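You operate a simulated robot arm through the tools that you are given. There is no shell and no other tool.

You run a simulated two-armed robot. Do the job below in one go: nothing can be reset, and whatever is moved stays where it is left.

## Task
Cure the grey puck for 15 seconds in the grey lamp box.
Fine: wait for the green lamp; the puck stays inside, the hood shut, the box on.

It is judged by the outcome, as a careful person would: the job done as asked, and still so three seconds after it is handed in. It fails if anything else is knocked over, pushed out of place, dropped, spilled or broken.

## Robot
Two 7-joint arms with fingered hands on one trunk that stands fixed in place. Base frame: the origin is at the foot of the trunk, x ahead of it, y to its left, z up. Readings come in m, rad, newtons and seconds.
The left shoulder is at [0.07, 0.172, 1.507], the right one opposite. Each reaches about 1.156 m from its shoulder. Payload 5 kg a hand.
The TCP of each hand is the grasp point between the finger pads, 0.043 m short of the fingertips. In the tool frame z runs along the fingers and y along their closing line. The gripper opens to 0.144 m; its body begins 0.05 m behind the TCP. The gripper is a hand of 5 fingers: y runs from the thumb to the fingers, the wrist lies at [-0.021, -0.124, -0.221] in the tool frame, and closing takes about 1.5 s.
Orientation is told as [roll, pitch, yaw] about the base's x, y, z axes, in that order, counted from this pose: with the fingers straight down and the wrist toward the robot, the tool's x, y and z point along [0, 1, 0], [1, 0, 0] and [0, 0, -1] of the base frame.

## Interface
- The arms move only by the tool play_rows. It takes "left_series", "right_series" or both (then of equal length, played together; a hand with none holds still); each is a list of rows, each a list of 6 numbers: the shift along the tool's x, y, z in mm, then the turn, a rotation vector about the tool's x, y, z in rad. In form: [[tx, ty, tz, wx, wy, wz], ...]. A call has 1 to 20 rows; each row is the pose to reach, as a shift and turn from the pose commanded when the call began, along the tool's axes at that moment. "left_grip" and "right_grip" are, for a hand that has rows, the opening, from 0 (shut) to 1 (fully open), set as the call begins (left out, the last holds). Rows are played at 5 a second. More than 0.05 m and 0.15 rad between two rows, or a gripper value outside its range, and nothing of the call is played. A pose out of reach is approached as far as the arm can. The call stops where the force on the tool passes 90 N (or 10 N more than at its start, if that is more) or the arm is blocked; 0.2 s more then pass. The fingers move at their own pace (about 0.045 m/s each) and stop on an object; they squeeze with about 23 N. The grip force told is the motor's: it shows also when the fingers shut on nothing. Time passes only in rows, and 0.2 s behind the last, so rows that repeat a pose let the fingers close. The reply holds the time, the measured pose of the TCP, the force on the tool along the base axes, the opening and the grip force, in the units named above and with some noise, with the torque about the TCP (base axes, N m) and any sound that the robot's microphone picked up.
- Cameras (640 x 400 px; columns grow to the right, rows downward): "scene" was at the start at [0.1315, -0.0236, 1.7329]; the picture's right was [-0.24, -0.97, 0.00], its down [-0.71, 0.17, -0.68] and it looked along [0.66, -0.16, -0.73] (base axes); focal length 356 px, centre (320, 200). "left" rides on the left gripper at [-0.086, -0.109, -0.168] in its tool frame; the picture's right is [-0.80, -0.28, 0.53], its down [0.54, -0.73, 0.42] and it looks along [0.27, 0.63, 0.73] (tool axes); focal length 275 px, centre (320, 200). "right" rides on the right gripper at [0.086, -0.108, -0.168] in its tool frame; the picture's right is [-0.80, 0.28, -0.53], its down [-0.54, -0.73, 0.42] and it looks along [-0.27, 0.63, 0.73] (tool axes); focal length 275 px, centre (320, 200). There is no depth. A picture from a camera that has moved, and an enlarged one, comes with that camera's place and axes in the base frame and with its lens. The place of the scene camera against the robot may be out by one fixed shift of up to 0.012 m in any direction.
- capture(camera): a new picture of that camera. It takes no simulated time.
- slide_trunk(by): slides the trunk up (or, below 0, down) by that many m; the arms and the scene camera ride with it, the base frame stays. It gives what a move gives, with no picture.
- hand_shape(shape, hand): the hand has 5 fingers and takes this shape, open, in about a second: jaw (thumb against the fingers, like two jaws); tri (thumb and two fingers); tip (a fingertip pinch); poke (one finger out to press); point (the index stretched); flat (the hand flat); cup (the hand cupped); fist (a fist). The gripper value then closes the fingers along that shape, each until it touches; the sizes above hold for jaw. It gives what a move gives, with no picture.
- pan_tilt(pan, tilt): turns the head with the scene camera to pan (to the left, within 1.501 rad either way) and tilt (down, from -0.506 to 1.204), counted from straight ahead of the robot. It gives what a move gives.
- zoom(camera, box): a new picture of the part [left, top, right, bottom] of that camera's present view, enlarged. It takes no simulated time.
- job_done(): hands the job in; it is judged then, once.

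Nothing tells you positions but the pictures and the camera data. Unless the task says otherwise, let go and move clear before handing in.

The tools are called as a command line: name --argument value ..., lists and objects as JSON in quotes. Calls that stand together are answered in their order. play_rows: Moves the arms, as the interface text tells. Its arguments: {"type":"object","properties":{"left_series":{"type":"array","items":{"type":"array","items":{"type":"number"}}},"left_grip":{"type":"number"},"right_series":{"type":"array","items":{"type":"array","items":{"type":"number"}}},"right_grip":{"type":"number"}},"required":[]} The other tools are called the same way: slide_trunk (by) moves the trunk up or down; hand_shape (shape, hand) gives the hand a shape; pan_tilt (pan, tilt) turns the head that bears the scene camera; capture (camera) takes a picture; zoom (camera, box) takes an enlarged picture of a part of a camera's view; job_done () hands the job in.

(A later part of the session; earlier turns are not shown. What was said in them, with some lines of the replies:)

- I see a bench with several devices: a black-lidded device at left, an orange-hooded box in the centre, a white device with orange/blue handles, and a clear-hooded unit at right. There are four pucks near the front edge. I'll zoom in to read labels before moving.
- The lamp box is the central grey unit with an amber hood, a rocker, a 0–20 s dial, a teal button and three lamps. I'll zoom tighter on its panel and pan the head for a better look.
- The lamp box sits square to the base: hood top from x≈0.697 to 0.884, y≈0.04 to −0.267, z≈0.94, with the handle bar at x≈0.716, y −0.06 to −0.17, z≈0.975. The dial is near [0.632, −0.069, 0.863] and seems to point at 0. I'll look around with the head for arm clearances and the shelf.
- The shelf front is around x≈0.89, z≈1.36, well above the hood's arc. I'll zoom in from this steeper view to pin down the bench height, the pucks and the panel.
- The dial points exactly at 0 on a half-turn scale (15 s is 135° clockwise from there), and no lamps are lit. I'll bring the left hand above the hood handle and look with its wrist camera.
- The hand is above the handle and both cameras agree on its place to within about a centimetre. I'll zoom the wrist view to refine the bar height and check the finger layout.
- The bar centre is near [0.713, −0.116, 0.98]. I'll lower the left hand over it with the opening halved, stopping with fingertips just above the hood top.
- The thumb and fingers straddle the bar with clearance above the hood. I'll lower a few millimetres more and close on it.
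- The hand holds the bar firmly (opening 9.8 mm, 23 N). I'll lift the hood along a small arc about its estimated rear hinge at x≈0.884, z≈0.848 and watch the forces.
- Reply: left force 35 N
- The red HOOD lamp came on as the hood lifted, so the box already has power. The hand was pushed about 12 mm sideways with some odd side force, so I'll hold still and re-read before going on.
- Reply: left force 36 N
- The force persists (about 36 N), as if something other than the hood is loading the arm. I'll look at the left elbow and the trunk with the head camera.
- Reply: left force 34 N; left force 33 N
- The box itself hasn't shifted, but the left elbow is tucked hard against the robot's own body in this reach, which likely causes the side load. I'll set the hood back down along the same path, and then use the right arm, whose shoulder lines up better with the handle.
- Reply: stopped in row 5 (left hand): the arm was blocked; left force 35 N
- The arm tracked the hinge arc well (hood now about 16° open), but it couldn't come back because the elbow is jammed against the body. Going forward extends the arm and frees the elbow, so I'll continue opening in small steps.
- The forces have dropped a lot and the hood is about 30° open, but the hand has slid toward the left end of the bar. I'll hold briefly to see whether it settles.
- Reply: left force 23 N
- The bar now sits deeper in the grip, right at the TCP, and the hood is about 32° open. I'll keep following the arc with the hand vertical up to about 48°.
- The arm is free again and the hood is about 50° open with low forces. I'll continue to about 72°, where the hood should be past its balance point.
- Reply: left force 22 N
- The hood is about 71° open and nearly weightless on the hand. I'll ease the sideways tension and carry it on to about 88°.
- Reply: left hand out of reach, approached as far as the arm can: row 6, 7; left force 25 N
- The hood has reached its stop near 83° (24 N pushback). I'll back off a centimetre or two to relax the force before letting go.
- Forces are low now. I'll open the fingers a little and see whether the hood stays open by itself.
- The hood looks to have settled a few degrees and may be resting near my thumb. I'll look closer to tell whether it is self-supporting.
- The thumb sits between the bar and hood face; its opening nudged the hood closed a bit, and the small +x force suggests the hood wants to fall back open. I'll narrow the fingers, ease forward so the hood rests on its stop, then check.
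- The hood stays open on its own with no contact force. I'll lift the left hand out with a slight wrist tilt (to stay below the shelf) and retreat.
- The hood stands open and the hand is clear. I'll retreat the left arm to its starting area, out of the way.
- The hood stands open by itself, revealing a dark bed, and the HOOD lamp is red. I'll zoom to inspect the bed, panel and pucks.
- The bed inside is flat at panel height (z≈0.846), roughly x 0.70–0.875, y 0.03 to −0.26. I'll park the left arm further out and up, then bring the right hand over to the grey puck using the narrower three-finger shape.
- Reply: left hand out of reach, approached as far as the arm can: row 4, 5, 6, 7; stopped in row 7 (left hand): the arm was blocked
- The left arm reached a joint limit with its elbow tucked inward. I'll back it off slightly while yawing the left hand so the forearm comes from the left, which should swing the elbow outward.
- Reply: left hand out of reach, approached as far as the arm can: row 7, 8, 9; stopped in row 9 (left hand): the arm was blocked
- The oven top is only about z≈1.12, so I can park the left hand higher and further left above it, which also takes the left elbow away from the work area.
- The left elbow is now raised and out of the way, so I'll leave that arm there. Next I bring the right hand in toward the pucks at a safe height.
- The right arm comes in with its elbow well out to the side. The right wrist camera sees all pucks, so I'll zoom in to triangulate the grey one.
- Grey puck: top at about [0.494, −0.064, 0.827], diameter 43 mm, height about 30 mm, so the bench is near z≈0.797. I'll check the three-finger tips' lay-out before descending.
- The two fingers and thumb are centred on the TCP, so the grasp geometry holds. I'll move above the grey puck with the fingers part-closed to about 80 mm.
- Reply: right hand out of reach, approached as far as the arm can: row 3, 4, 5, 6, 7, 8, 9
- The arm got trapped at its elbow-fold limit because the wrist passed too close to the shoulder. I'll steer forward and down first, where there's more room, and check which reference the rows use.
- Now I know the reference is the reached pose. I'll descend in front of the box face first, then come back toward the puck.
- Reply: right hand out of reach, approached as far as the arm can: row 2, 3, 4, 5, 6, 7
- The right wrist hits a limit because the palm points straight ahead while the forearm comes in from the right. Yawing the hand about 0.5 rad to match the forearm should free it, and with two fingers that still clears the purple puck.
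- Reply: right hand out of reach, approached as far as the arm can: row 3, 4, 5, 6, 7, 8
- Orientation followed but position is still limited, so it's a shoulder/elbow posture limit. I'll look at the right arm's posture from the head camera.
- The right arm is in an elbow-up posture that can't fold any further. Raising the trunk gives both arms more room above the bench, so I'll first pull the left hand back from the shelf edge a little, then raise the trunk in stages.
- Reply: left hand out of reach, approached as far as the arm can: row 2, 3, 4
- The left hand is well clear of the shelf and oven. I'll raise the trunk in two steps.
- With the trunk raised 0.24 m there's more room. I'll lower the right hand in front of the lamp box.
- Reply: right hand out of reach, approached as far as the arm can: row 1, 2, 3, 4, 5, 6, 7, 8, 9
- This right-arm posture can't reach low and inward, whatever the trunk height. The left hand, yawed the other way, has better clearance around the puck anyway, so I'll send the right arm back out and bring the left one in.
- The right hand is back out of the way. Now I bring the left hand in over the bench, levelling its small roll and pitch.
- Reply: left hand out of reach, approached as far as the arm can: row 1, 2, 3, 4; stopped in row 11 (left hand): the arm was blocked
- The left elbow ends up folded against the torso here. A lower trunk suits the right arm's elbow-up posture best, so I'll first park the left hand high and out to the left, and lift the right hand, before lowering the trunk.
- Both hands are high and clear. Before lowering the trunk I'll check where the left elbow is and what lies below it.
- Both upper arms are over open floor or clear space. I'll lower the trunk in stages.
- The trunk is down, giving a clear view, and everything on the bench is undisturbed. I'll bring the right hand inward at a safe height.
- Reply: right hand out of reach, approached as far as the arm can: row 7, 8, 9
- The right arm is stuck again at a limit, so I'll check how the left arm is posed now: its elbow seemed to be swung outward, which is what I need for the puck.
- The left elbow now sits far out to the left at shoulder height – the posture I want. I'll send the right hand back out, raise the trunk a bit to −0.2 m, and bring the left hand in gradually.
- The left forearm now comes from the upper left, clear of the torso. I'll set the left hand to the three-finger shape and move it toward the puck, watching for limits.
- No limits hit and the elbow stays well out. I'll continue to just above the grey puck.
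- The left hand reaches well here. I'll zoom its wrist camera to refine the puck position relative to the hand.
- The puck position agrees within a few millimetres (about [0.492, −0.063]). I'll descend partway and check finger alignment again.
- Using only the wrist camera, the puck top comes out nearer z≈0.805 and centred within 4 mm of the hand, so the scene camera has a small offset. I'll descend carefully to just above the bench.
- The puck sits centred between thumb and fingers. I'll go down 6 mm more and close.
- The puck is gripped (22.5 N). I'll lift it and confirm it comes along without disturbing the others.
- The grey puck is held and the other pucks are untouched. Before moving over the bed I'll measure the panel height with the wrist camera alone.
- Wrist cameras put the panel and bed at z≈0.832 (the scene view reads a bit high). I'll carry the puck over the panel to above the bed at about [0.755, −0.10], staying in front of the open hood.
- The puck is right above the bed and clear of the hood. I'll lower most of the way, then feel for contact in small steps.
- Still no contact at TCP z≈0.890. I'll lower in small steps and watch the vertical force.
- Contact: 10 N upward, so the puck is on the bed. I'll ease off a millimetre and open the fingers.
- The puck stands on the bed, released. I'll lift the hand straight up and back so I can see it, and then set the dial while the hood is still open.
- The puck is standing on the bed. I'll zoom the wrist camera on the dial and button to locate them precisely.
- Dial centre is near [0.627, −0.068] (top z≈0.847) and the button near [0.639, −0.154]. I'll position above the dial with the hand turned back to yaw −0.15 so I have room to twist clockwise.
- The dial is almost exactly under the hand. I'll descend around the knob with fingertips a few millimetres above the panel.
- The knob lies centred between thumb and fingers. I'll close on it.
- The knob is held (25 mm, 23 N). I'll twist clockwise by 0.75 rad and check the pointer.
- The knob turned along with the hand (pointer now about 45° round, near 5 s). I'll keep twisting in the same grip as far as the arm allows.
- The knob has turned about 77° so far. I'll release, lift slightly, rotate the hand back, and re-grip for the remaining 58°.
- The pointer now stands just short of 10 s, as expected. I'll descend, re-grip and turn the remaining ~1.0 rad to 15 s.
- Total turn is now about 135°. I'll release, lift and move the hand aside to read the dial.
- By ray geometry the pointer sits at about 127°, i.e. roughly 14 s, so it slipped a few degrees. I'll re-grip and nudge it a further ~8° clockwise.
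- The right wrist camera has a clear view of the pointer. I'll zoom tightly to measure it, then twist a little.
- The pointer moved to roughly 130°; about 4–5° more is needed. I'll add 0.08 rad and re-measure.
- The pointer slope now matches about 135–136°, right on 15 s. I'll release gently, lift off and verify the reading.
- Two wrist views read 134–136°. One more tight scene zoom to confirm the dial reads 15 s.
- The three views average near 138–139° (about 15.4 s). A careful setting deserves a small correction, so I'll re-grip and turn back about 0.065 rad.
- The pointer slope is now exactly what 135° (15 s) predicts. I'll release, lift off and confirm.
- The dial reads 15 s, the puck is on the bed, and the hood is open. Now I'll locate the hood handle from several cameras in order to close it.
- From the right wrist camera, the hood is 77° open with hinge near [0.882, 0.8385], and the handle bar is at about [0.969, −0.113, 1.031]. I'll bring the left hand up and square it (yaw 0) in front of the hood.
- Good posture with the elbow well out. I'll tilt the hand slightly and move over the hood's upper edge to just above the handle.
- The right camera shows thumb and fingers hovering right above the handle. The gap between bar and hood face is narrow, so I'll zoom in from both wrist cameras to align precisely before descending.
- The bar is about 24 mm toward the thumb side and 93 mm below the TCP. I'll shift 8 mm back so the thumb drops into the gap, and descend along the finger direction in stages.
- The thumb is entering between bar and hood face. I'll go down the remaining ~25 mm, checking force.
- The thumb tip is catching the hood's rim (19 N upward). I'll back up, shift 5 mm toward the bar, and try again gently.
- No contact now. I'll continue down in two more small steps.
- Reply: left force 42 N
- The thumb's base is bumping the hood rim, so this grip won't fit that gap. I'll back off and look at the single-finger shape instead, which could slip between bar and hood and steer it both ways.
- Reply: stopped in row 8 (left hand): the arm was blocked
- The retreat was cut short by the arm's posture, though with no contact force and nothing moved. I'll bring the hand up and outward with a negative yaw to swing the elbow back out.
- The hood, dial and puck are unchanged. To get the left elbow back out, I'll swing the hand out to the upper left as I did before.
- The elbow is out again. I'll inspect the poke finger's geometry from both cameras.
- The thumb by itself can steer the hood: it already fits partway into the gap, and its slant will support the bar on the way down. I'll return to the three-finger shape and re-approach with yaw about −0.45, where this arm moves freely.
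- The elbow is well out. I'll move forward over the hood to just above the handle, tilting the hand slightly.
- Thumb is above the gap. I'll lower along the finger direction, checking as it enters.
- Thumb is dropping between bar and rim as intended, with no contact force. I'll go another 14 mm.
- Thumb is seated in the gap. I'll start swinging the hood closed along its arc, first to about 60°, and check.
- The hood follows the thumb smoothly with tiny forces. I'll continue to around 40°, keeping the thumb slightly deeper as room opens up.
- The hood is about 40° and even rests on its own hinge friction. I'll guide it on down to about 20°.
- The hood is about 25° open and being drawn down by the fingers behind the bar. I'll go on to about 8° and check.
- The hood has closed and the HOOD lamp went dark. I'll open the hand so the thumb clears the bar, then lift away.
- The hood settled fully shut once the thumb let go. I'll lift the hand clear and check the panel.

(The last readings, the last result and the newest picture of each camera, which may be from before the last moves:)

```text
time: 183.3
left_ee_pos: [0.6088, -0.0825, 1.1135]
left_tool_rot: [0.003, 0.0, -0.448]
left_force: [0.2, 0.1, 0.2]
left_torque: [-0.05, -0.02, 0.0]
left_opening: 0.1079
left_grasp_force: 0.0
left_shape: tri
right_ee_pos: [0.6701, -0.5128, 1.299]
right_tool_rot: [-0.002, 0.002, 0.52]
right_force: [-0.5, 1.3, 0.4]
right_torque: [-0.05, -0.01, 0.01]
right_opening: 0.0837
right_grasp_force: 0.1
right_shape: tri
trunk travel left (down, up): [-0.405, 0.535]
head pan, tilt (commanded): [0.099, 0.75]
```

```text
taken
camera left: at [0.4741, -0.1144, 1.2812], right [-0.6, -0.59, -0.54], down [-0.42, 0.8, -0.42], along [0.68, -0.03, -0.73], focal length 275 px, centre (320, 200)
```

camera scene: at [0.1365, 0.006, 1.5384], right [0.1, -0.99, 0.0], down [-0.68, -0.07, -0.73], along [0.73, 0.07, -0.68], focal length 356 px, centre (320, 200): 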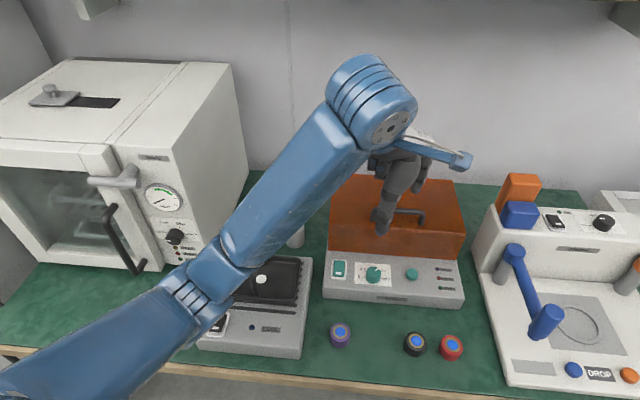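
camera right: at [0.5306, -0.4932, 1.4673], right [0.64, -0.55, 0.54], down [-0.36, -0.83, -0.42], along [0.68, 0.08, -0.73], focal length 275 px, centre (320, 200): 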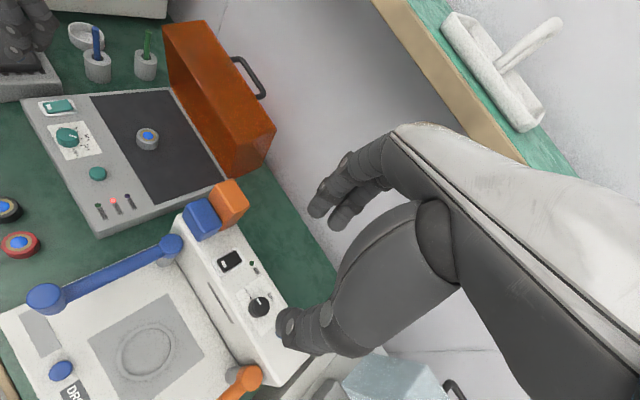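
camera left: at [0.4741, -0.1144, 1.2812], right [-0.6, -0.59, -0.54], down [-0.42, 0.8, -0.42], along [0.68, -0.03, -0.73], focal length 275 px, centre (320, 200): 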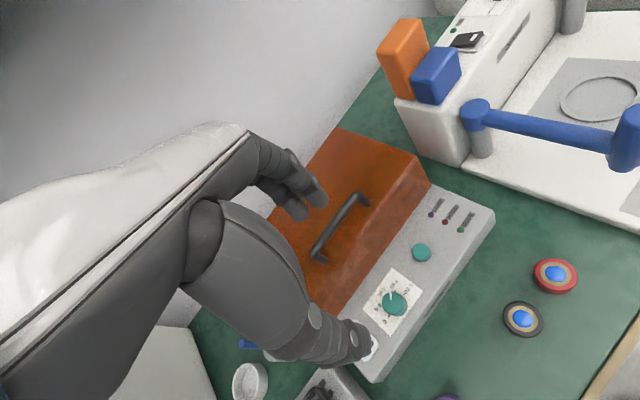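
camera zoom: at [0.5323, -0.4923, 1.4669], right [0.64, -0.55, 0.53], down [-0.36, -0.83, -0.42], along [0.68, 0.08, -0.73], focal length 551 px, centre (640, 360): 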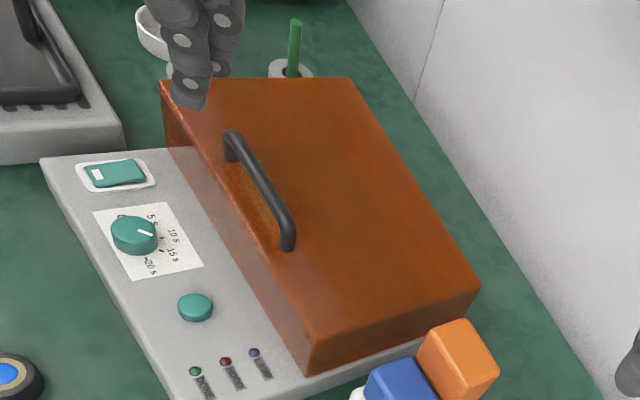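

The hood is shut, the HOOD lamp is off, and the dial still reads 15 s. Next I'll close the fingers and bring them over the teal start button (≈[0.641, −0.153]), with the hand yawed so it stays clear of the hood.

play_rows --left_series '[[-5, 6, 5, 0, 0, 0.1], [-10, 12, 10, 0, 0, 0.2], [-15, 18, 20, 0, 0, 0.3], [-20, 24, 30, 0, 0, 0.4], [-26, 30, 42, 0, 0, 0.5], [-31, 36, 56, 0, 0, 0.6], [-36, 42, 72, 0, 0, 0.7], [-41, 48, 90, 0, 0, 0.8], [-46, 54, 106, 0, 0, 0.9], [-51, 59, 120, 0, 0, 0.98], [-51, 59, 120, 0, 0, 0.98]]' --left_grip 0

capture --camera "left"

capture --camera "scene"

zoom --camera "right" --box '[20, 60, 260, 240]'

```text
time: 185.7
left_ee_pos: [0.6391, -0.1532, 0.9917]
left_tool_rot: [0.001, 0.004, -1.429]
left_force: [-0.8, -0.7, 0.3]
left_torque: [0.0, -0.01, 0.02]
left_opening: 0.0001
left_grasp_force: 23.0
left_shape: tri
right_ee_pos: [0.6696, -0.5143, 1.2986]
right_tool_rot: [0.0, 0.0, 0.52]
right_force: [-0.1, -0.1, 0.0]
right_torque: [0.0, -0.05, -0.02]
right_opening: 0.0835
right_grasp_force: 0.2
right_shape: tri
trunk travel left (down, up): [-0.405, 0.535]
head pan, tilt (commanded): [0.099, 0.75]
```

```text
taken
camera left: at [0.5391, -0.0597, 1.1595], right [-0.83, 0.17, -0.54], down [0.44, 0.8, -0.42], along [0.35, -0.58, -0.73], focal length 275 px, centre (320, 200)
```

left: 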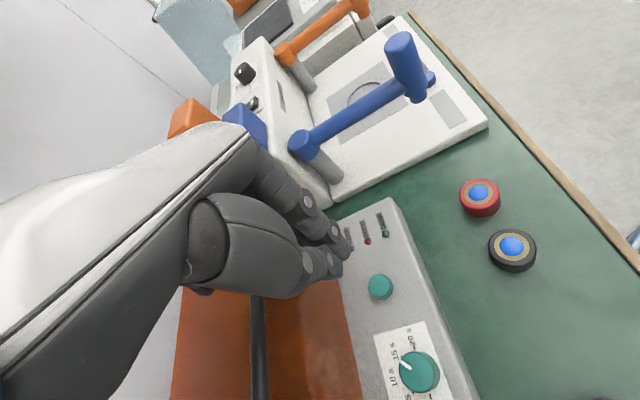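

```text
taken
camera scene: at [0.1361, 0.0037, 1.5384], right [0.1, -0.99, 0.0], down [-0.68, -0.07, -0.73], along [0.73, 0.07, -0.68], focal length 356 px, centre (320, 200)
```

scene: 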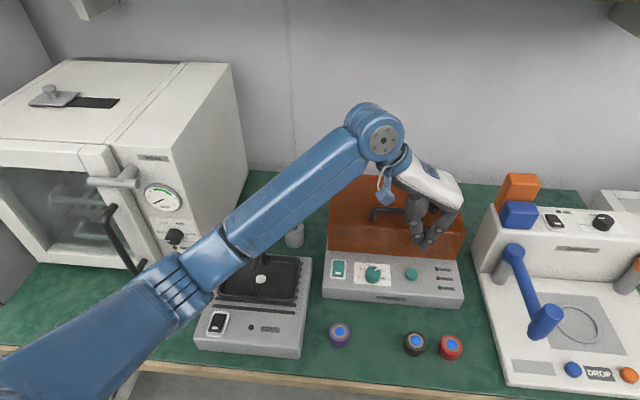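

```text
2.22 times, centred on (140, 150) of right
camera zoom: at [0.5319, -0.4947, 1.4662], right [0.64, -0.55, 0.53], down [-0.36, -0.83, -0.42], along [0.68, 0.08, -0.73], focal length 612 px, centre (720, 311)
```

zoom: 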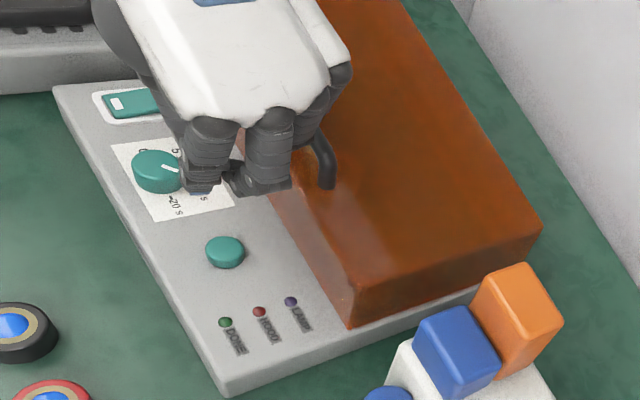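

Fingertips are centred over the button. I'll lower close to it, then press in small steps while watching the LAMP light.

play_rows --left_series '[[0, 0, 20, 0, 0, 0], [0, 0, 40, 0, 0, 0], [0, 0, 60, 0, 0, 0], [0, 0, 75, 0, 0, 0], [0, 0, 88, 0, 0, 0], [0, 0, 88, 0, 0, 0]]'

zoom --camera "left" --box '[260, 160, 480, 330]'

zoom --camera "right" --box '[40, 100, 200, 220]'

```text
time: 187.1
left_ee_pos: [0.6358, -0.1551, 0.9086]
left_tool_rot: [0.005, 0.001, -1.434]
left_force: [-23.3, -5.6, 17.1]
left_torque: [0.05, -2.51, -0.61]
left_opening: 0.0
left_grasp_force: 22.3
left_shape: tri
right_ee_pos: [0.6656, -0.5166, 1.3006]
right_tool_rot: [-0.002, -0.004, 0.52]
right_force: [0.1, -1.0, -0.9]
right_torque: [0.01, -0.02, -0.02]
right_opening: 0.0836
right_grasp_force: 0.0
right_shape: tri
trunk travel left (down, up): [-0.405, 0.535]
head pan, tilt (commanded): [0.099, 0.75]
```

```text
2.35 times, centred on (370, 245) of left
camera zoom: at [0.5351, -0.0614, 1.0747], right [-0.82, 0.17, -0.54], down [0.44, 0.79, -0.42], along [0.36, -0.58, -0.73], focal length 648 px, centre (202, 94)
```

zoom: 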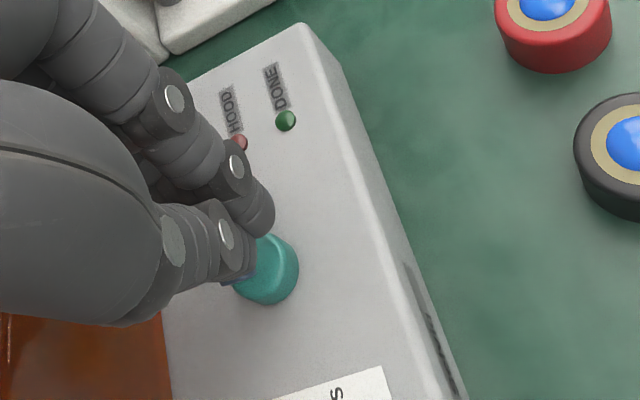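

```text
3.33 times, centred on (120, 160) of right
camera zoom: at [0.5268, -0.4954, 1.468], right [0.64, -0.55, 0.54], down [-0.36, -0.83, -0.42], along [0.68, 0.08, -0.73], focal length 918 px, centre (987, 333)
```

zoom: 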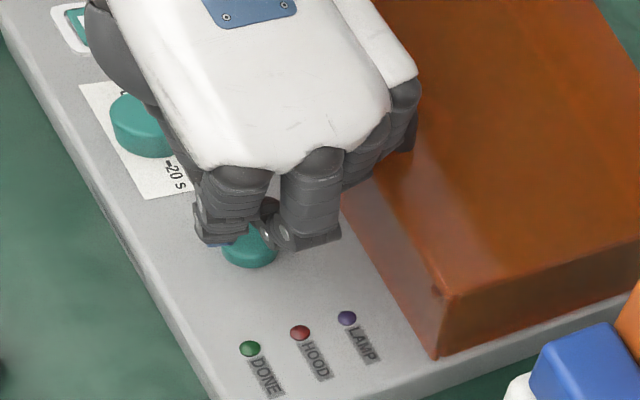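

The curled fingers on the hood side brushed the hood (23 N), so I'm backing straight up. I'll then tilt the hand toward me so only the fingertips lead.

play_rows --left_series '[[0, 0, -12, 0, 0, 0], [0, 0, -30, 0, 0, 0], [0, 0, -55, 0, 0, 0], [0, 0, -70, 0, 0, 0]]'

capture --camera "scene"

zoom --camera "right" --box '[20, 40, 260, 220]'

```text
time: 188.1
left_ee_pos: [0.6393, -0.1532, 0.974]
left_tool_rot: [0.001, 0.003, -1.427]
left_force: [-0.3, -0.2, 0.8]
left_torque: [0.01, 0.02, -0.01]
left_opening: 0.0
left_grasp_force: 22.6
left_shape: tri
right_ee_pos: [0.6689, -0.5158, 1.2984]
right_tool_rot: [0.002, 0.001, 0.52]
right_force: [0.4, 0.4, -0.1]
right_torque: [0.02, 0.04, -0.02]
right_opening: 0.0837
right_grasp_force: 0.0
right_shape: tri
trunk travel left (down, up): [-0.405, 0.535]
head pan, tilt (commanded): [0.099, 0.75]
```

```text
taken
camera scene: at [0.1365, 0.0029, 1.5383], right [0.1, -0.99, 0.0], down [-0.68, -0.07, -0.73], along [0.73, 0.07, -0.68], focal length 356 px, centre (320, 200)
```

scene: 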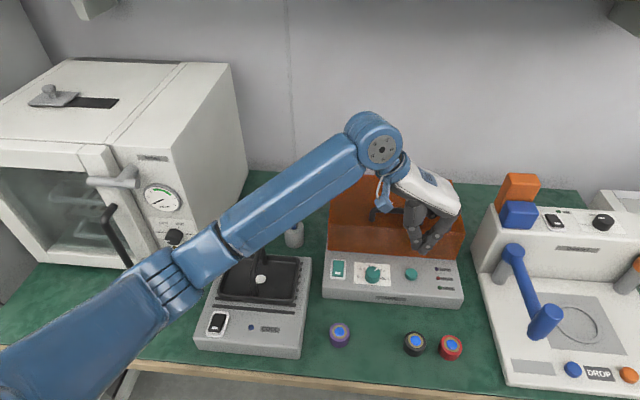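

```text
2.22 times, centred on (140, 130) of right
camera zoom: at [0.5324, -0.4954, 1.4657], right [0.64, -0.55, 0.53], down [-0.36, -0.83, -0.42], along [0.68, 0.08, -0.73], focal length 612 px, centre (720, 356)
```

zoom: 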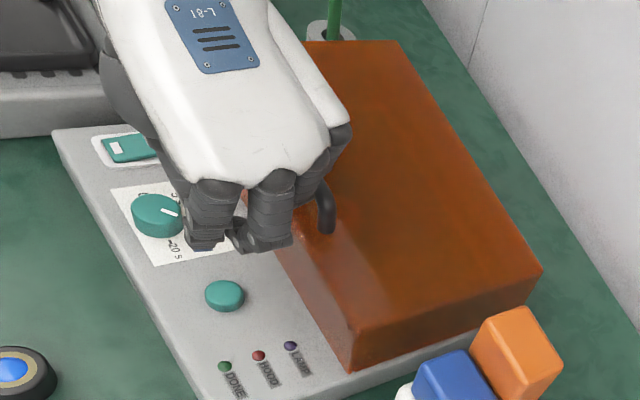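

The box and hood haven't shifted. I'll tilt the hand about 0.45 rad toward the robot and move behind the button.

play_rows --left_series '[[-8, -1, 0, 0, 0.09, 0], [-16, -2, 0, 0, 0.18, 0], [-24, -3, 8, 0, 0.27, 0], [-30, -4, 18, 0, 0.36, 0], [-35, -4, 28, 0, 0.45, 0], [-35, -4, 36, 0, 0.45, 0], [-35, -4, 36, 0, 0.45, 0]]'

capture --camera "left"

capture --camera "scene"

zoom --camera "right" --box '[20, 40, 260, 220]'

```text
time: 189.7
left_ee_pos: [0.605, -0.1548, 0.9366]
left_tool_rot: [0.454, 0.002, -1.429]
left_force: [-0.1, 0.1, 0.0]
left_torque: [-0.02, 0.01, -0.01]
left_opening: 0.0003
left_grasp_force: 23.2
left_shape: tri
right_ee_pos: [0.6702, -0.5157, 1.2992]
right_tool_rot: [-0.001, 0.0, 0.521]
right_force: [0.8, 0.3, 1.0]
right_torque: [0.01, -0.02, 0.0]
right_opening: 0.0837
right_grasp_force: 0.0
right_shape: tri
trunk travel left (down, up): [-0.405, 0.535]
head pan, tilt (commanded): [0.099, 0.75]
```

```text
taken
camera left: at [0.4406, -0.0697, 1.0508], right [-0.52, 0.21, -0.83], down [0.56, 0.81, -0.14], along [0.64, -0.54, -0.54], focal length 275 px, centre (320, 200)
```

left: 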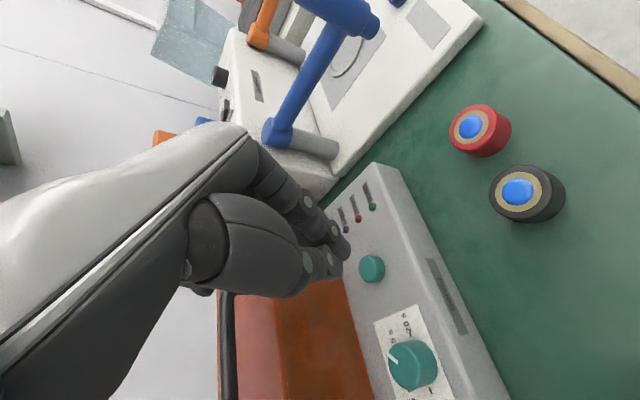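

```text
taken
camera scene: at [0.1362, 0.0035, 1.5384], right [0.1, -0.99, 0.0], down [-0.68, -0.07, -0.73], along [0.73, 0.07, -0.68], focal length 356 px, centre (320, 200)
```

scene: 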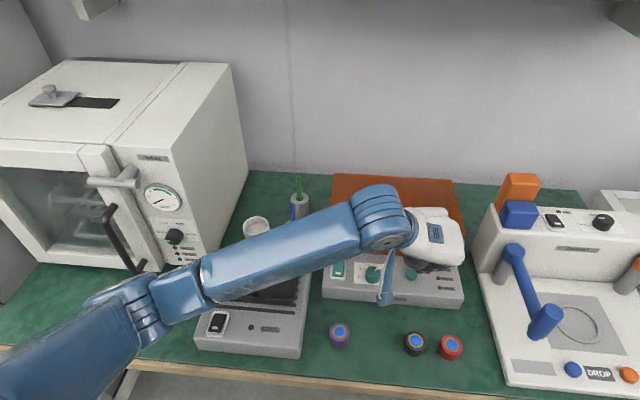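

```text
2.22 times, centred on (140, 130) of right
camera zoom: at [0.532, -0.4948, 1.4661], right [0.64, -0.55, 0.53], down [-0.36, -0.83, -0.42], along [0.68, 0.08, -0.73], focal length 612 px, centre (720, 356)
```

zoom: 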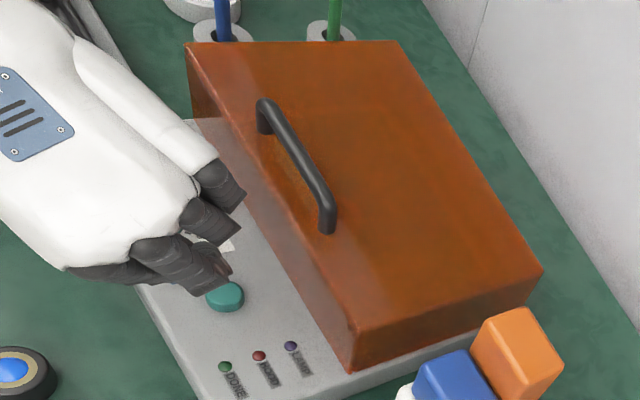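

The hand is clear of the hood now. I'll bring the tips just above the button and then press straight down in small steps.

play_rows --left_series '[[0, 1, 10, 0, 0, 0], [0, 2, 20, 0, 0, 0], [0, 3, 30, 0, 0, 0], [0, 4, 36, 0, 0, 0], [0, 4, 36, 0, 0, 0]]'

zoom --camera "left" --box '[260, 170, 460, 320]'

zoom --camera "right" --box '[40, 100, 200, 220]'

```text
time: 190.9
left_ee_pos: [0.6206, -0.1541, 0.906]
left_tool_rot: [0.452, 0.002, -1.429]
left_force: [0.7, 0.1, -1.0]
left_torque: [-0.01, 0.0, 0.02]
left_opening: 0.0
left_grasp_force: 22.8
left_shape: tri
right_ee_pos: [0.6688, -0.5145, 1.298]
right_tool_rot: [0.0, 0.0, 0.52]
right_force: [0.7, 0.0, 0.5]
right_torque: [0.01, -0.02, 0.03]
right_opening: 0.0835
right_grasp_force: 0.0
right_shape: tri
trunk travel left (down, up): [-0.405, 0.535]
head pan, tilt (commanded): [0.099, 0.75]
```

```text
2.67 times, centred on (360, 245) of left
camera zoom: at [0.458, -0.0711, 1.0196], right [-0.52, 0.21, -0.83], down [0.56, 0.81, -0.14], along [0.64, -0.54, -0.54], focal length 734 px, centre (213, 80)
```

zoom: 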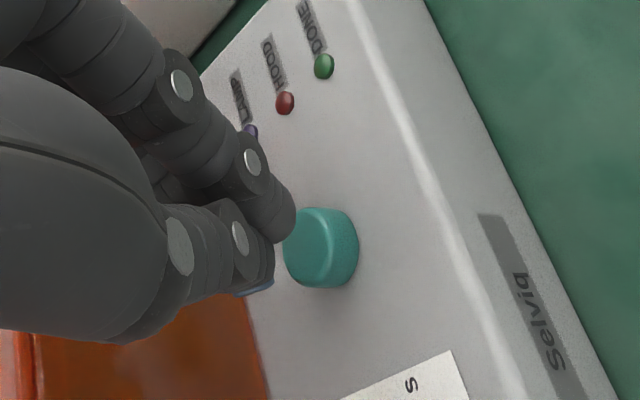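

```text
3.33 times, centred on (120, 160) of right
camera zoom: at [0.532, -0.4948, 1.4662], right [0.64, -0.55, 0.53], down [-0.36, -0.83, -0.42], along [0.68, 0.08, -0.73], focal length 918 px, centre (987, 333)
```

zoom: 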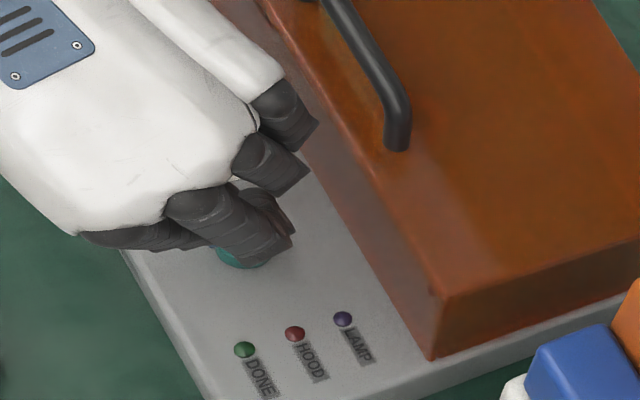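

The tips hang just above the button. I'll press down step by step.

play_rows --left_series '[[-2.2, 0, 4.5, 0, 0, 0], [-4.4, 0, 9, 0, 0, 0], [-6.5, 0, 13.5, 0, 0, 0], [-6.5, 0, 13.5, 0, 0, 0]]'

play_rows --left_series '[[-1.3, 0, 2.7, 0, 0, 0], [-2.6, 0, 5.4, 0, 0, 0], [-2.6, 0, 5.4, 0, 0, 0]]'

zoom --camera "left" --box '[260, 170, 460, 320]'

zoom --camera "right" --box '[40, 100, 200, 220]'

```text
time: 191.9
left_ee_pos: [0.6223, -0.1566, 0.8902]
left_tool_rot: [0.453, 0.005, -1.43]
left_force: [-0.6, -0.3, 0.1]
left_torque: [0.0, -0.02, 0.01]
left_opening: 0.0
left_grasp_force: 22.8
left_shape: tri
right_ee_pos: [0.6693, -0.5155, 1.2982]
right_tool_rot: [-0.001, 0.0, 0.519]
right_force: [-0.1, -0.4, 0.6]
right_torque: [-0.01, 0.02, 0.01]
right_opening: 0.0836
right_grasp_force: 0.1
right_shape: tri
trunk travel left (down, up): [-0.405, 0.535]
head pan, tilt (commanded): [0.099, 0.75]
```

```text
time: 192.7
left_ee_pos: [0.6206, -0.1558, 0.8856]
left_tool_rot: [0.452, 0.003, -1.43]
left_force: [-0.5, -0.1, 2.7]
left_torque: [-0.02, 0.07, 0.02]
left_opening: 0.0
left_grasp_force: 22.5
left_shape: tri
right_ee_pos: [0.6689, -0.5138, 1.2983]
right_tool_rot: [0.0, 0.0, 0.52]
right_force: [0.2, 1.0, 0.1]
right_torque: [-0.01, 0.0, -0.03]
right_opening: 0.0836
right_grasp_force: 0.0
right_shape: tri
trunk travel left (down, up): [-0.405, 0.535]
head pan, tilt (commanded): [0.099, 0.75]
heard: click
```

```text
2.67 times, centred on (360, 245) of left
camera zoom: at [0.4579, -0.0716, 0.9988], right [-0.52, 0.21, -0.83], down [0.56, 0.81, -0.14], along [0.64, -0.54, -0.54], focal length 734 px, centre (213, 80)
```

zoom: 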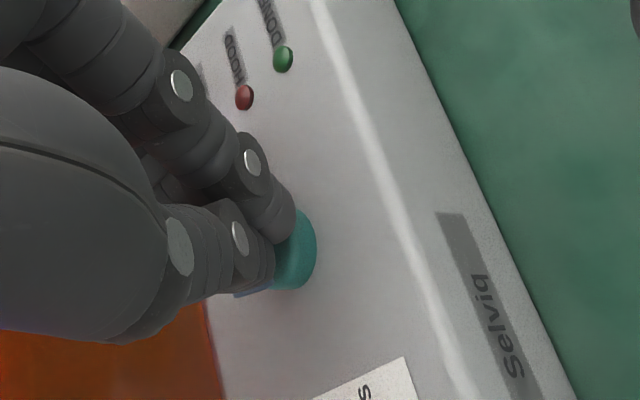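

```text
3.33 times, centred on (120, 160) of right
camera zoom: at [0.5318, -0.4947, 1.4663], right [0.64, -0.55, 0.53], down [-0.36, -0.83, -0.42], along [0.68, 0.08, -0.73], focal length 918 px, centre (987, 333)
```

zoom: 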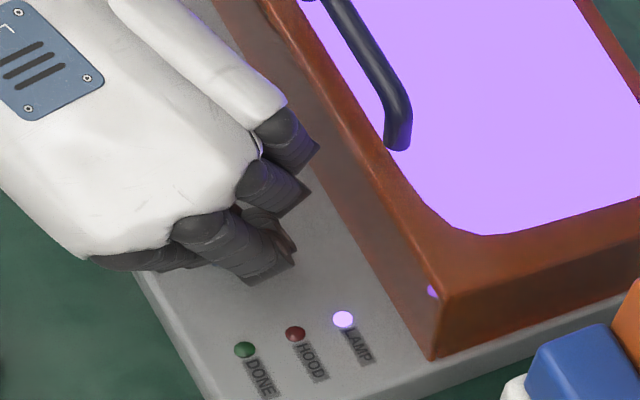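

A click, and the LAMP light and UV glow came on – curing has started. I'll lift the finger off and back away without touching anything.

play_rows --left_series '[[2, 0, -6, 0, 0, 0], [4, 0, -15, 0, 0, 0], [4, 0, -30, 0, 0, 0], [4, 0, -50, 0, 0, 0], [4, 0, -75, 0, 0, 0], [0, 0, -100, 0, 0, 0]]'

zoom --camera "right" --box '[20, 60, 240, 220]'

capture --camera "scene"

```text
time: 194.1
left_ee_pos: [0.5786, -0.1621, 0.9754]
left_tool_rot: [0.452, 0.002, -1.428]
left_force: [-0.1, -1.0, 0.5]
left_torque: [-0.02, -0.01, 0.01]
left_opening: 0.0001
left_grasp_force: 23.3
left_shape: tri
right_ee_pos: [0.6686, -0.515, 1.299]
right_tool_rot: [0.0, 0.0, 0.521]
right_force: [0.0, 0.4, 0.6]
right_torque: [0.01, -0.02, 0.05]
right_opening: 0.0835
right_grasp_force: 0.1
right_shape: tri
trunk travel left (down, up): [-0.405, 0.535]
head pan, tilt (commanded): [0.099, 0.75]
```

```text
2.50 times, centred on (130, 140) of right
camera zoom: at [0.5315, -0.4949, 1.4663], right [0.64, -0.55, 0.53], down [-0.36, -0.83, -0.42], along [0.68, 0.08, -0.73], focal length 688 px, centre (795, 350)
```

zoom: 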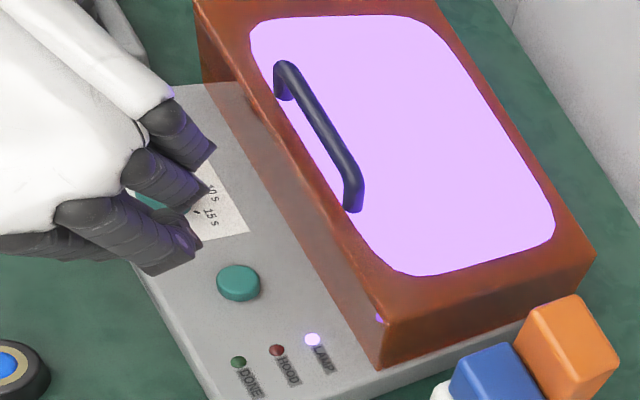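

```text
taken
camera scene: at [0.1356, 0.0034, 1.5384], right [0.1, -0.99, 0.0], down [-0.68, -0.07, -0.73], along [0.73, 0.07, -0.68], focal length 356 px, centre (320, 200)
```

scene: 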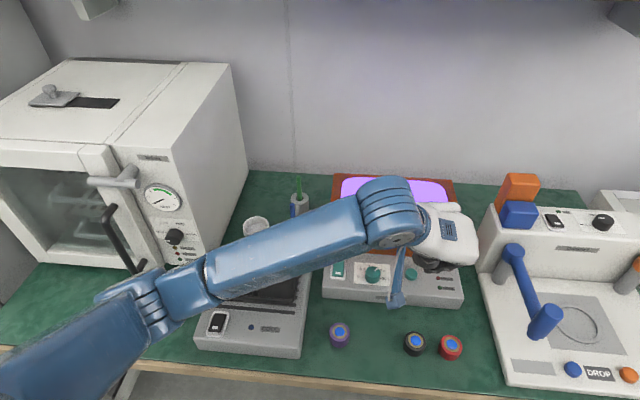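

The lamp is running. I'll raise the left hand and move it away to the left while the timer counts.

play_rows --left_series '[[10, -10, -25, 0, -0.05, 0], [22, -24, -45, 0, -0.12, 0], [34, -40, -65, 0, -0.2, 0], [46, -60, -85, 0, -0.28, 0], [58, -80, -100, 0, -0.36, 0], [70, -99, -111, 0, -0.45, 0], [70, -130, -111, 0, -0.45, 0], [70, -160, -111, 0, -0.45, 0]]'

capture --camera "scene"

zoom --camera "right" --box '[20, 40, 280, 220]'

```text
time: 195.9
left_ee_pos: [0.5679, -0.0022, 1.1062]
left_tool_rot: [0.001, 0.0, -1.429]
left_force: [-0.2, 0.4, 0.2]
left_torque: [0.0, -0.02, 0.01]
left_opening: 0.0002
left_grasp_force: 23.1
left_shape: tri
right_ee_pos: [0.6689, -0.5139, 1.2994]
right_tool_rot: [-0.001, -0.001, 0.521]
right_force: [0.0, 0.9, 0.5]
right_torque: [-0.04, 0.0, 0.01]
right_opening: 0.0837
right_grasp_force: 0.1
right_shape: tri
trunk travel left (down, up): [-0.405, 0.535]
head pan, tilt (commanded): [0.099, 0.75]
```

```text
taken
camera scene: at [0.1356, 0.0054, 1.5385], right [0.1, -1.0, 0.0], down [-0.68, -0.07, -0.73], along [0.73, 0.07, -0.68], focal length 356 px, centre (320, 200)
```

scene: 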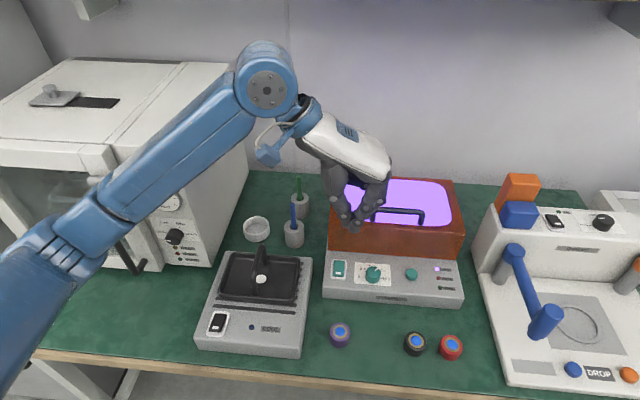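

```text
2.22 times, centred on (150, 130) of right
camera zoom: at [0.5312, -0.4931, 1.4671], right [0.64, -0.55, 0.53], down [-0.36, -0.83, -0.42], along [0.68, 0.08, -0.73], focal length 612 px, centre (698, 356)
```

zoom: 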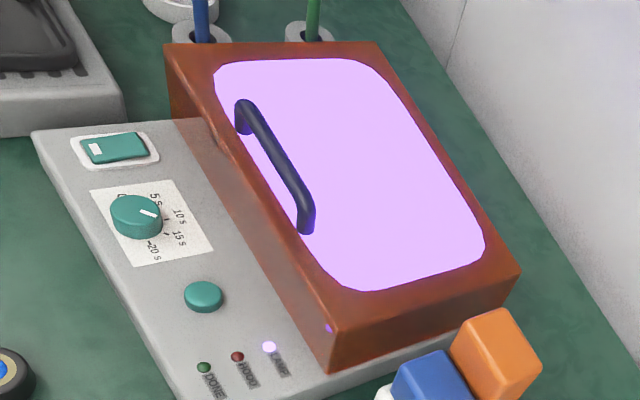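

Everything looks right. I'll move the left hand a bit further left and wait for the timer.

play_rows --left_series '[[0, -25, -15, 0, 0, -0.1], [0, -50, -30, 0, 0, -0.2], [0, -75, -45, 0, 0, -0.3], [0, -100, -60, 0, 0, -0.4], [0, -125, -75, 0, 0, -0.5], [0, -150, -90, 0, 0, -0.6], [0, -150, -90, 0, 0, -0.7], [0, -150, -90, 0, 0, -0.7], [0, -150, -90, 0, 0, -0.7], [0, -150, -90, 0, 0, -0.7], [0, -150, -90, 0, 0, -0.7], [0, -150, -90, 0, 0, -0.7], [0, -150, -90, 0, 0, -0.7], [0, -150, -90, 0, 0, -0.7], [0, -150, -90, 0, 0, -0.7], [0, -150, -90, 0, 0, -0.7], [0, -150, -90, 0, 0, -0.7], [0, -150, -90, 0, 0, -0.7], [0, -150, -90, 0, 0, -0.7], [0, -150, -90, 0, 0, -0.7]]'

zoom --camera "right" --box '[20, 40, 280, 220]'

play_rows --left_series '[[0, 0, 0, 0, 0, 0], [0, 0, 0, 0, 0, 0], [0, 0, 0, 0, 0, 0], [0, 0, 0, 0, 0, 0], [0, 0, 0, 0, 0, 0], [0, 0, 0, 0, 0, 0], [0, 0, 0, 0, 0, 0], [0, 0, 0, 0, 0, 0], [0, 0, 0, 0, 0, 0], [0, 0, 0, 0, 0, 0], [0, 0, 0, 0, 0, 0], [0, 0, 0, 0, 0, 0], [0, 0, 0, 0, 0, 0], [0, 0, 0, 0, 0, 0], [0, 0, 0, 0, 0, 0], [0, 0, 0, 0, 0, 0], [0, 0, 0, 0, 0, 0], [0, 0, 0, 0, 0, 0], [0, 0, 0, 0, 0, 0], [0, 0, 0, 0, 0, 0]]'

zoom --camera "right" --box '[20, 40, 280, 220]'

```text
time: 200.1
left_ee_pos: [0.5476, 0.1467, 1.1969]
left_tool_rot: [0.003, 0.001, -0.731]
left_force: [-0.2, 0.0, 0.6]
left_torque: [-0.03, 0.06, 0.0]
left_opening: 0.0
left_grasp_force: 23.1
left_shape: tri
right_ee_pos: [0.6704, -0.5147, 1.298]
right_tool_rot: [0.0, 0.0, 0.52]
right_force: [0.5, 0.9, 0.5]
right_torque: [-0.02, 0.03, -0.02]
right_opening: 0.0837
right_grasp_force: 0.0
right_shape: tri
trunk travel left (down, up): [-0.405, 0.535]
head pan, tilt (commanded): [0.099, 0.75]
```

```text
2.22 times, centred on (150, 130) of right
camera zoom: at [0.5321, -0.4946, 1.4662], right [0.64, -0.55, 0.53], down [-0.36, -0.83, -0.42], along [0.68, 0.08, -0.73], focal length 612 px, centre (698, 356)
```

zoom: 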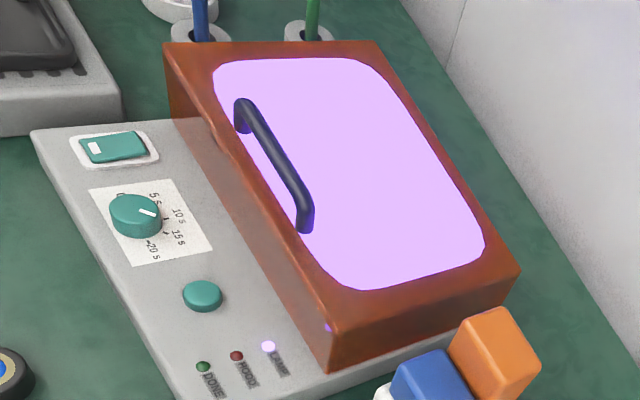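

```text
time: 204.3
left_ee_pos: [0.5481, 0.1462, 1.1976]
left_tool_rot: [0.003, 0.0, -0.728]
left_force: [-0.5, 0.4, 1.1]
left_torque: [0.01, -0.01, 0.0]
left_opening: 0.0
left_grasp_force: 23.2
left_shape: tri
right_ee_pos: [0.6701, -0.5151, 1.298]
right_tool_rot: [-0.001, 0.001, 0.521]
right_force: [-0.2, 0.0, 0.9]
right_torque: [0.0, 0.02, 0.02]
right_opening: 0.0837
right_grasp_force: 0.1
right_shape: tri
trunk travel left (down, up): [-0.405, 0.535]
head pan, tilt (commanded): [0.099, 0.75]
```

```text
2.22 times, centred on (150, 130) of right
camera zoom: at [0.5321, -0.4946, 1.4661], right [0.64, -0.55, 0.53], down [-0.36, -0.83, -0.42], along [0.68, 0.08, -0.73], focal length 612 px, centre (698, 356)
```

zoom: 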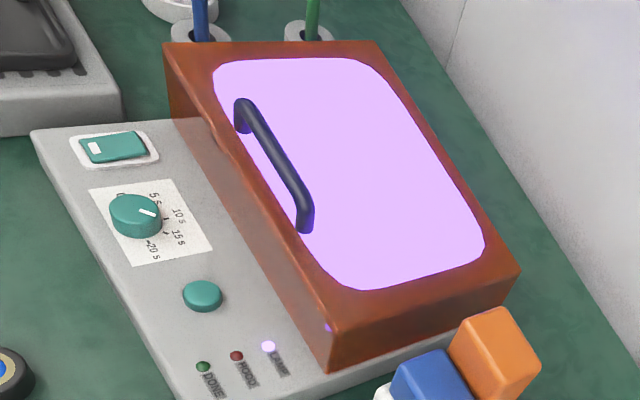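

The lamp is still on at 204 s; the cycle began at about 192.5 s. I'll keep waiting for the green DONE lamp.

play_rows --left_series '[[0, 0, 0, 0, 0, 0], [0, 0, 0, 0, 0, 0], [0, 0, 0, 0, 0, 0], [0, 0, 0, 0, 0, 0], [0, 0, 0, 0, 0, 0], [0, 0, 0, 0, 0, 0], [0, 0, 0, 0, 0, 0], [0, 0, 0, 0, 0, 0], [0, 0, 0, 0, 0, 0], [0, 0, 0, 0, 0, 0], [0, 0, 0, 0, 0, 0], [0, 0, 0, 0, 0, 0]]'

zoom --camera "right" --box '[20, 40, 280, 220]'

play_rows --left_series '[[0, 0, 0, 0, 0, 0], [0, 0, 0, 0, 0, 0], [0, 0, 0, 0, 0, 0], [0, 0, 0, 0, 0, 0], [0, 0, 0, 0, 0, 0], [0, 0, 0, 0, 0, 0], [0, 0, 0, 0, 0, 0], [0, 0, 0, 0, 0, 0]]'

zoom --camera "right" --box '[20, 40, 280, 220]'

capture --camera "scene"

```text
time: 206.9
left_ee_pos: [0.5478, 0.1464, 1.1964]
left_tool_rot: [0.004, 0.0, -0.731]
left_force: [-0.7, -0.7, 0.2]
left_torque: [0.03, -0.02, -0.03]
left_opening: 0.0001
left_grasp_force: 23.5
left_shape: tri
right_ee_pos: [0.6705, -0.515, 1.2994]
right_tool_rot: [-0.001, -0.001, 0.521]
right_force: [0.3, 0.8, -0.2]
right_torque: [0.0, -0.02, -0.01]
right_opening: 0.0838
right_grasp_force: 0.1
right_shape: tri
trunk travel left (down, up): [-0.405, 0.535]
head pan, tilt (commanded): [0.099, 0.75]
```

```text
2.22 times, centred on (150, 130) of right
camera zoom: at [0.5321, -0.4946, 1.4661], right [0.64, -0.55, 0.53], down [-0.36, -0.83, -0.42], along [0.68, 0.08, -0.73], focal length 612 px, centre (698, 356)
```

zoom: 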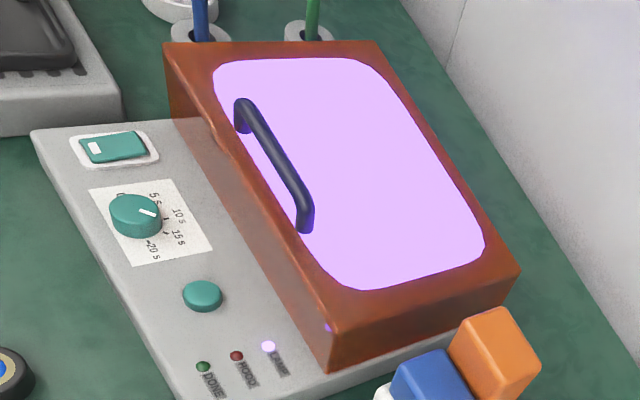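

```text
time: 208.7
left_ee_pos: [0.549, 0.1479, 1.1969]
left_tool_rot: [0.004, 0.002, -0.73]
left_force: [-0.4, 0.0, 0.1]
left_torque: [0.01, 0.0, 0.03]
left_opening: 0.0
left_grasp_force: 22.6
left_shape: tri
right_ee_pos: [0.6701, -0.5138, 1.2992]
right_tool_rot: [0.0, 0.001, 0.521]
right_force: [-0.6, -0.3, -0.3]
right_torque: [-0.01, -0.02, 0.01]
right_opening: 0.0836
right_grasp_force: 0.1
right_shape: tri
trunk travel left (down, up): [-0.405, 0.535]
head pan, tilt (commanded): [0.099, 0.75]
```

```text
2.22 times, centred on (150, 130) of right
camera zoom: at [0.5321, -0.4946, 1.4661], right [0.64, -0.55, 0.53], down [-0.36, -0.83, -0.42], along [0.68, 0.08, -0.73], focal length 612 px, centre (698, 356)
```

zoom: 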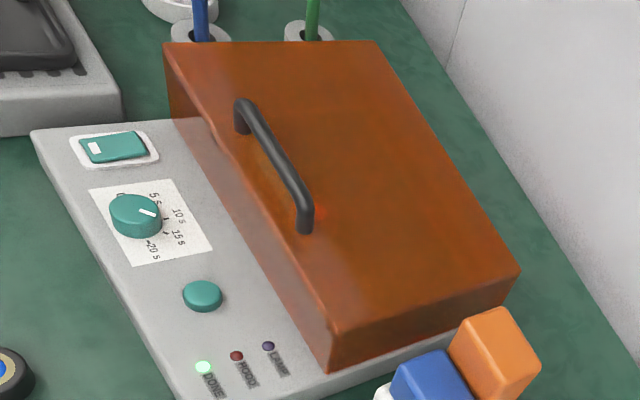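

```text
taken
camera scene: at [0.1363, 0.0037, 1.5384], right [0.1, -0.99, 0.0], down [-0.68, -0.07, -0.73], along [0.73, 0.07, -0.68], focal length 356 px, centre (320, 200)
```

scene: 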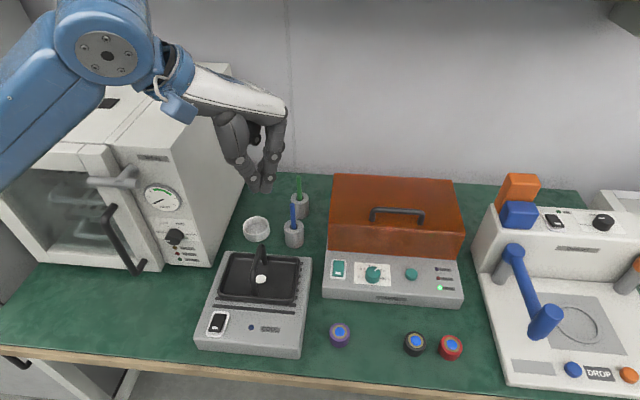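

The green DONE lamp is lit and the UV lamp is off, about 15 s after the start click. A last zoom to confirm that everything is in place before handing in.

zoom --camera "scene" --box '[310, 160, 490, 310]'

zoom --camera "scene" --box '[190, 180, 480, 370]'

```text
2.67 times, centred on (400, 235) of scene
camera zoom: at [0.1363, 0.0037, 1.5384], right [0.1, -0.99, 0.0], down [-0.68, -0.07, -0.73], along [0.73, 0.07, -0.68], focal length 950 px, centre (107, 107)
```

zoom: 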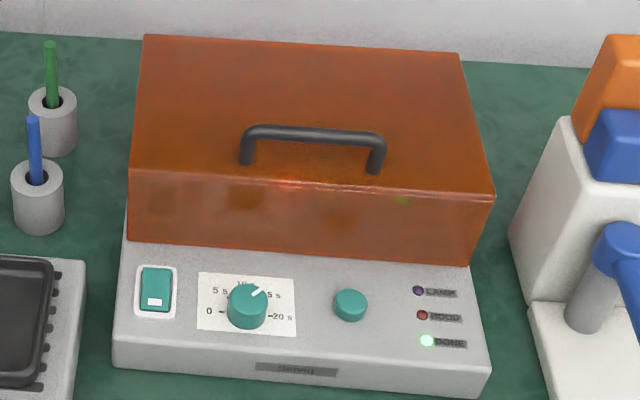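

```text
2.11 times, centred on (335, 275) of scene
camera zoom: at [0.1363, 0.0037, 1.5384], right [0.1, -0.99, 0.0], down [-0.68, -0.07, -0.73], along [0.73, 0.07, -0.68], focal length 750 px, centre (288, 42)
```

zoom: 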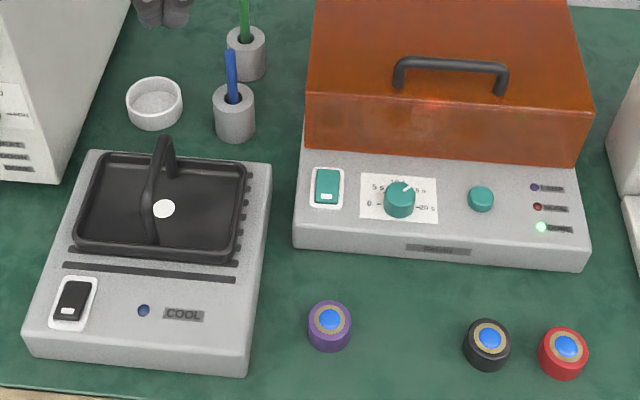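

The green DONE lamp is on, the hood is shut with the grey puck inside, and the box is still powered. Everything else stands where it was and both hands are clear, so I'm handing the job in.

job_done

```text
The job is handed in.
```

The grey puck has been cured. I set the lamp box to 15 s and pressed start. The green DONE lamp came on about 15 seconds later, and I handed the job in after that.

- **Final state:** the puck is inside, the hood is shut and the box is still on. It was already powered when I started, so I left its switch alone.
- **Dial:** it took a few corrections to land on 15 s. The last close readings put the pointer on the 15 s mark to within about half a second.
- **Bumps:** while closing the hood and reaching for the button, my hand pressed on the hood a few times, the hardest at about 40 N. I checked afterwards and the box and puck had not shifted.
- **Rest of the bench:** the other three pucks and everything else look to be where they were, and both hands are clear.
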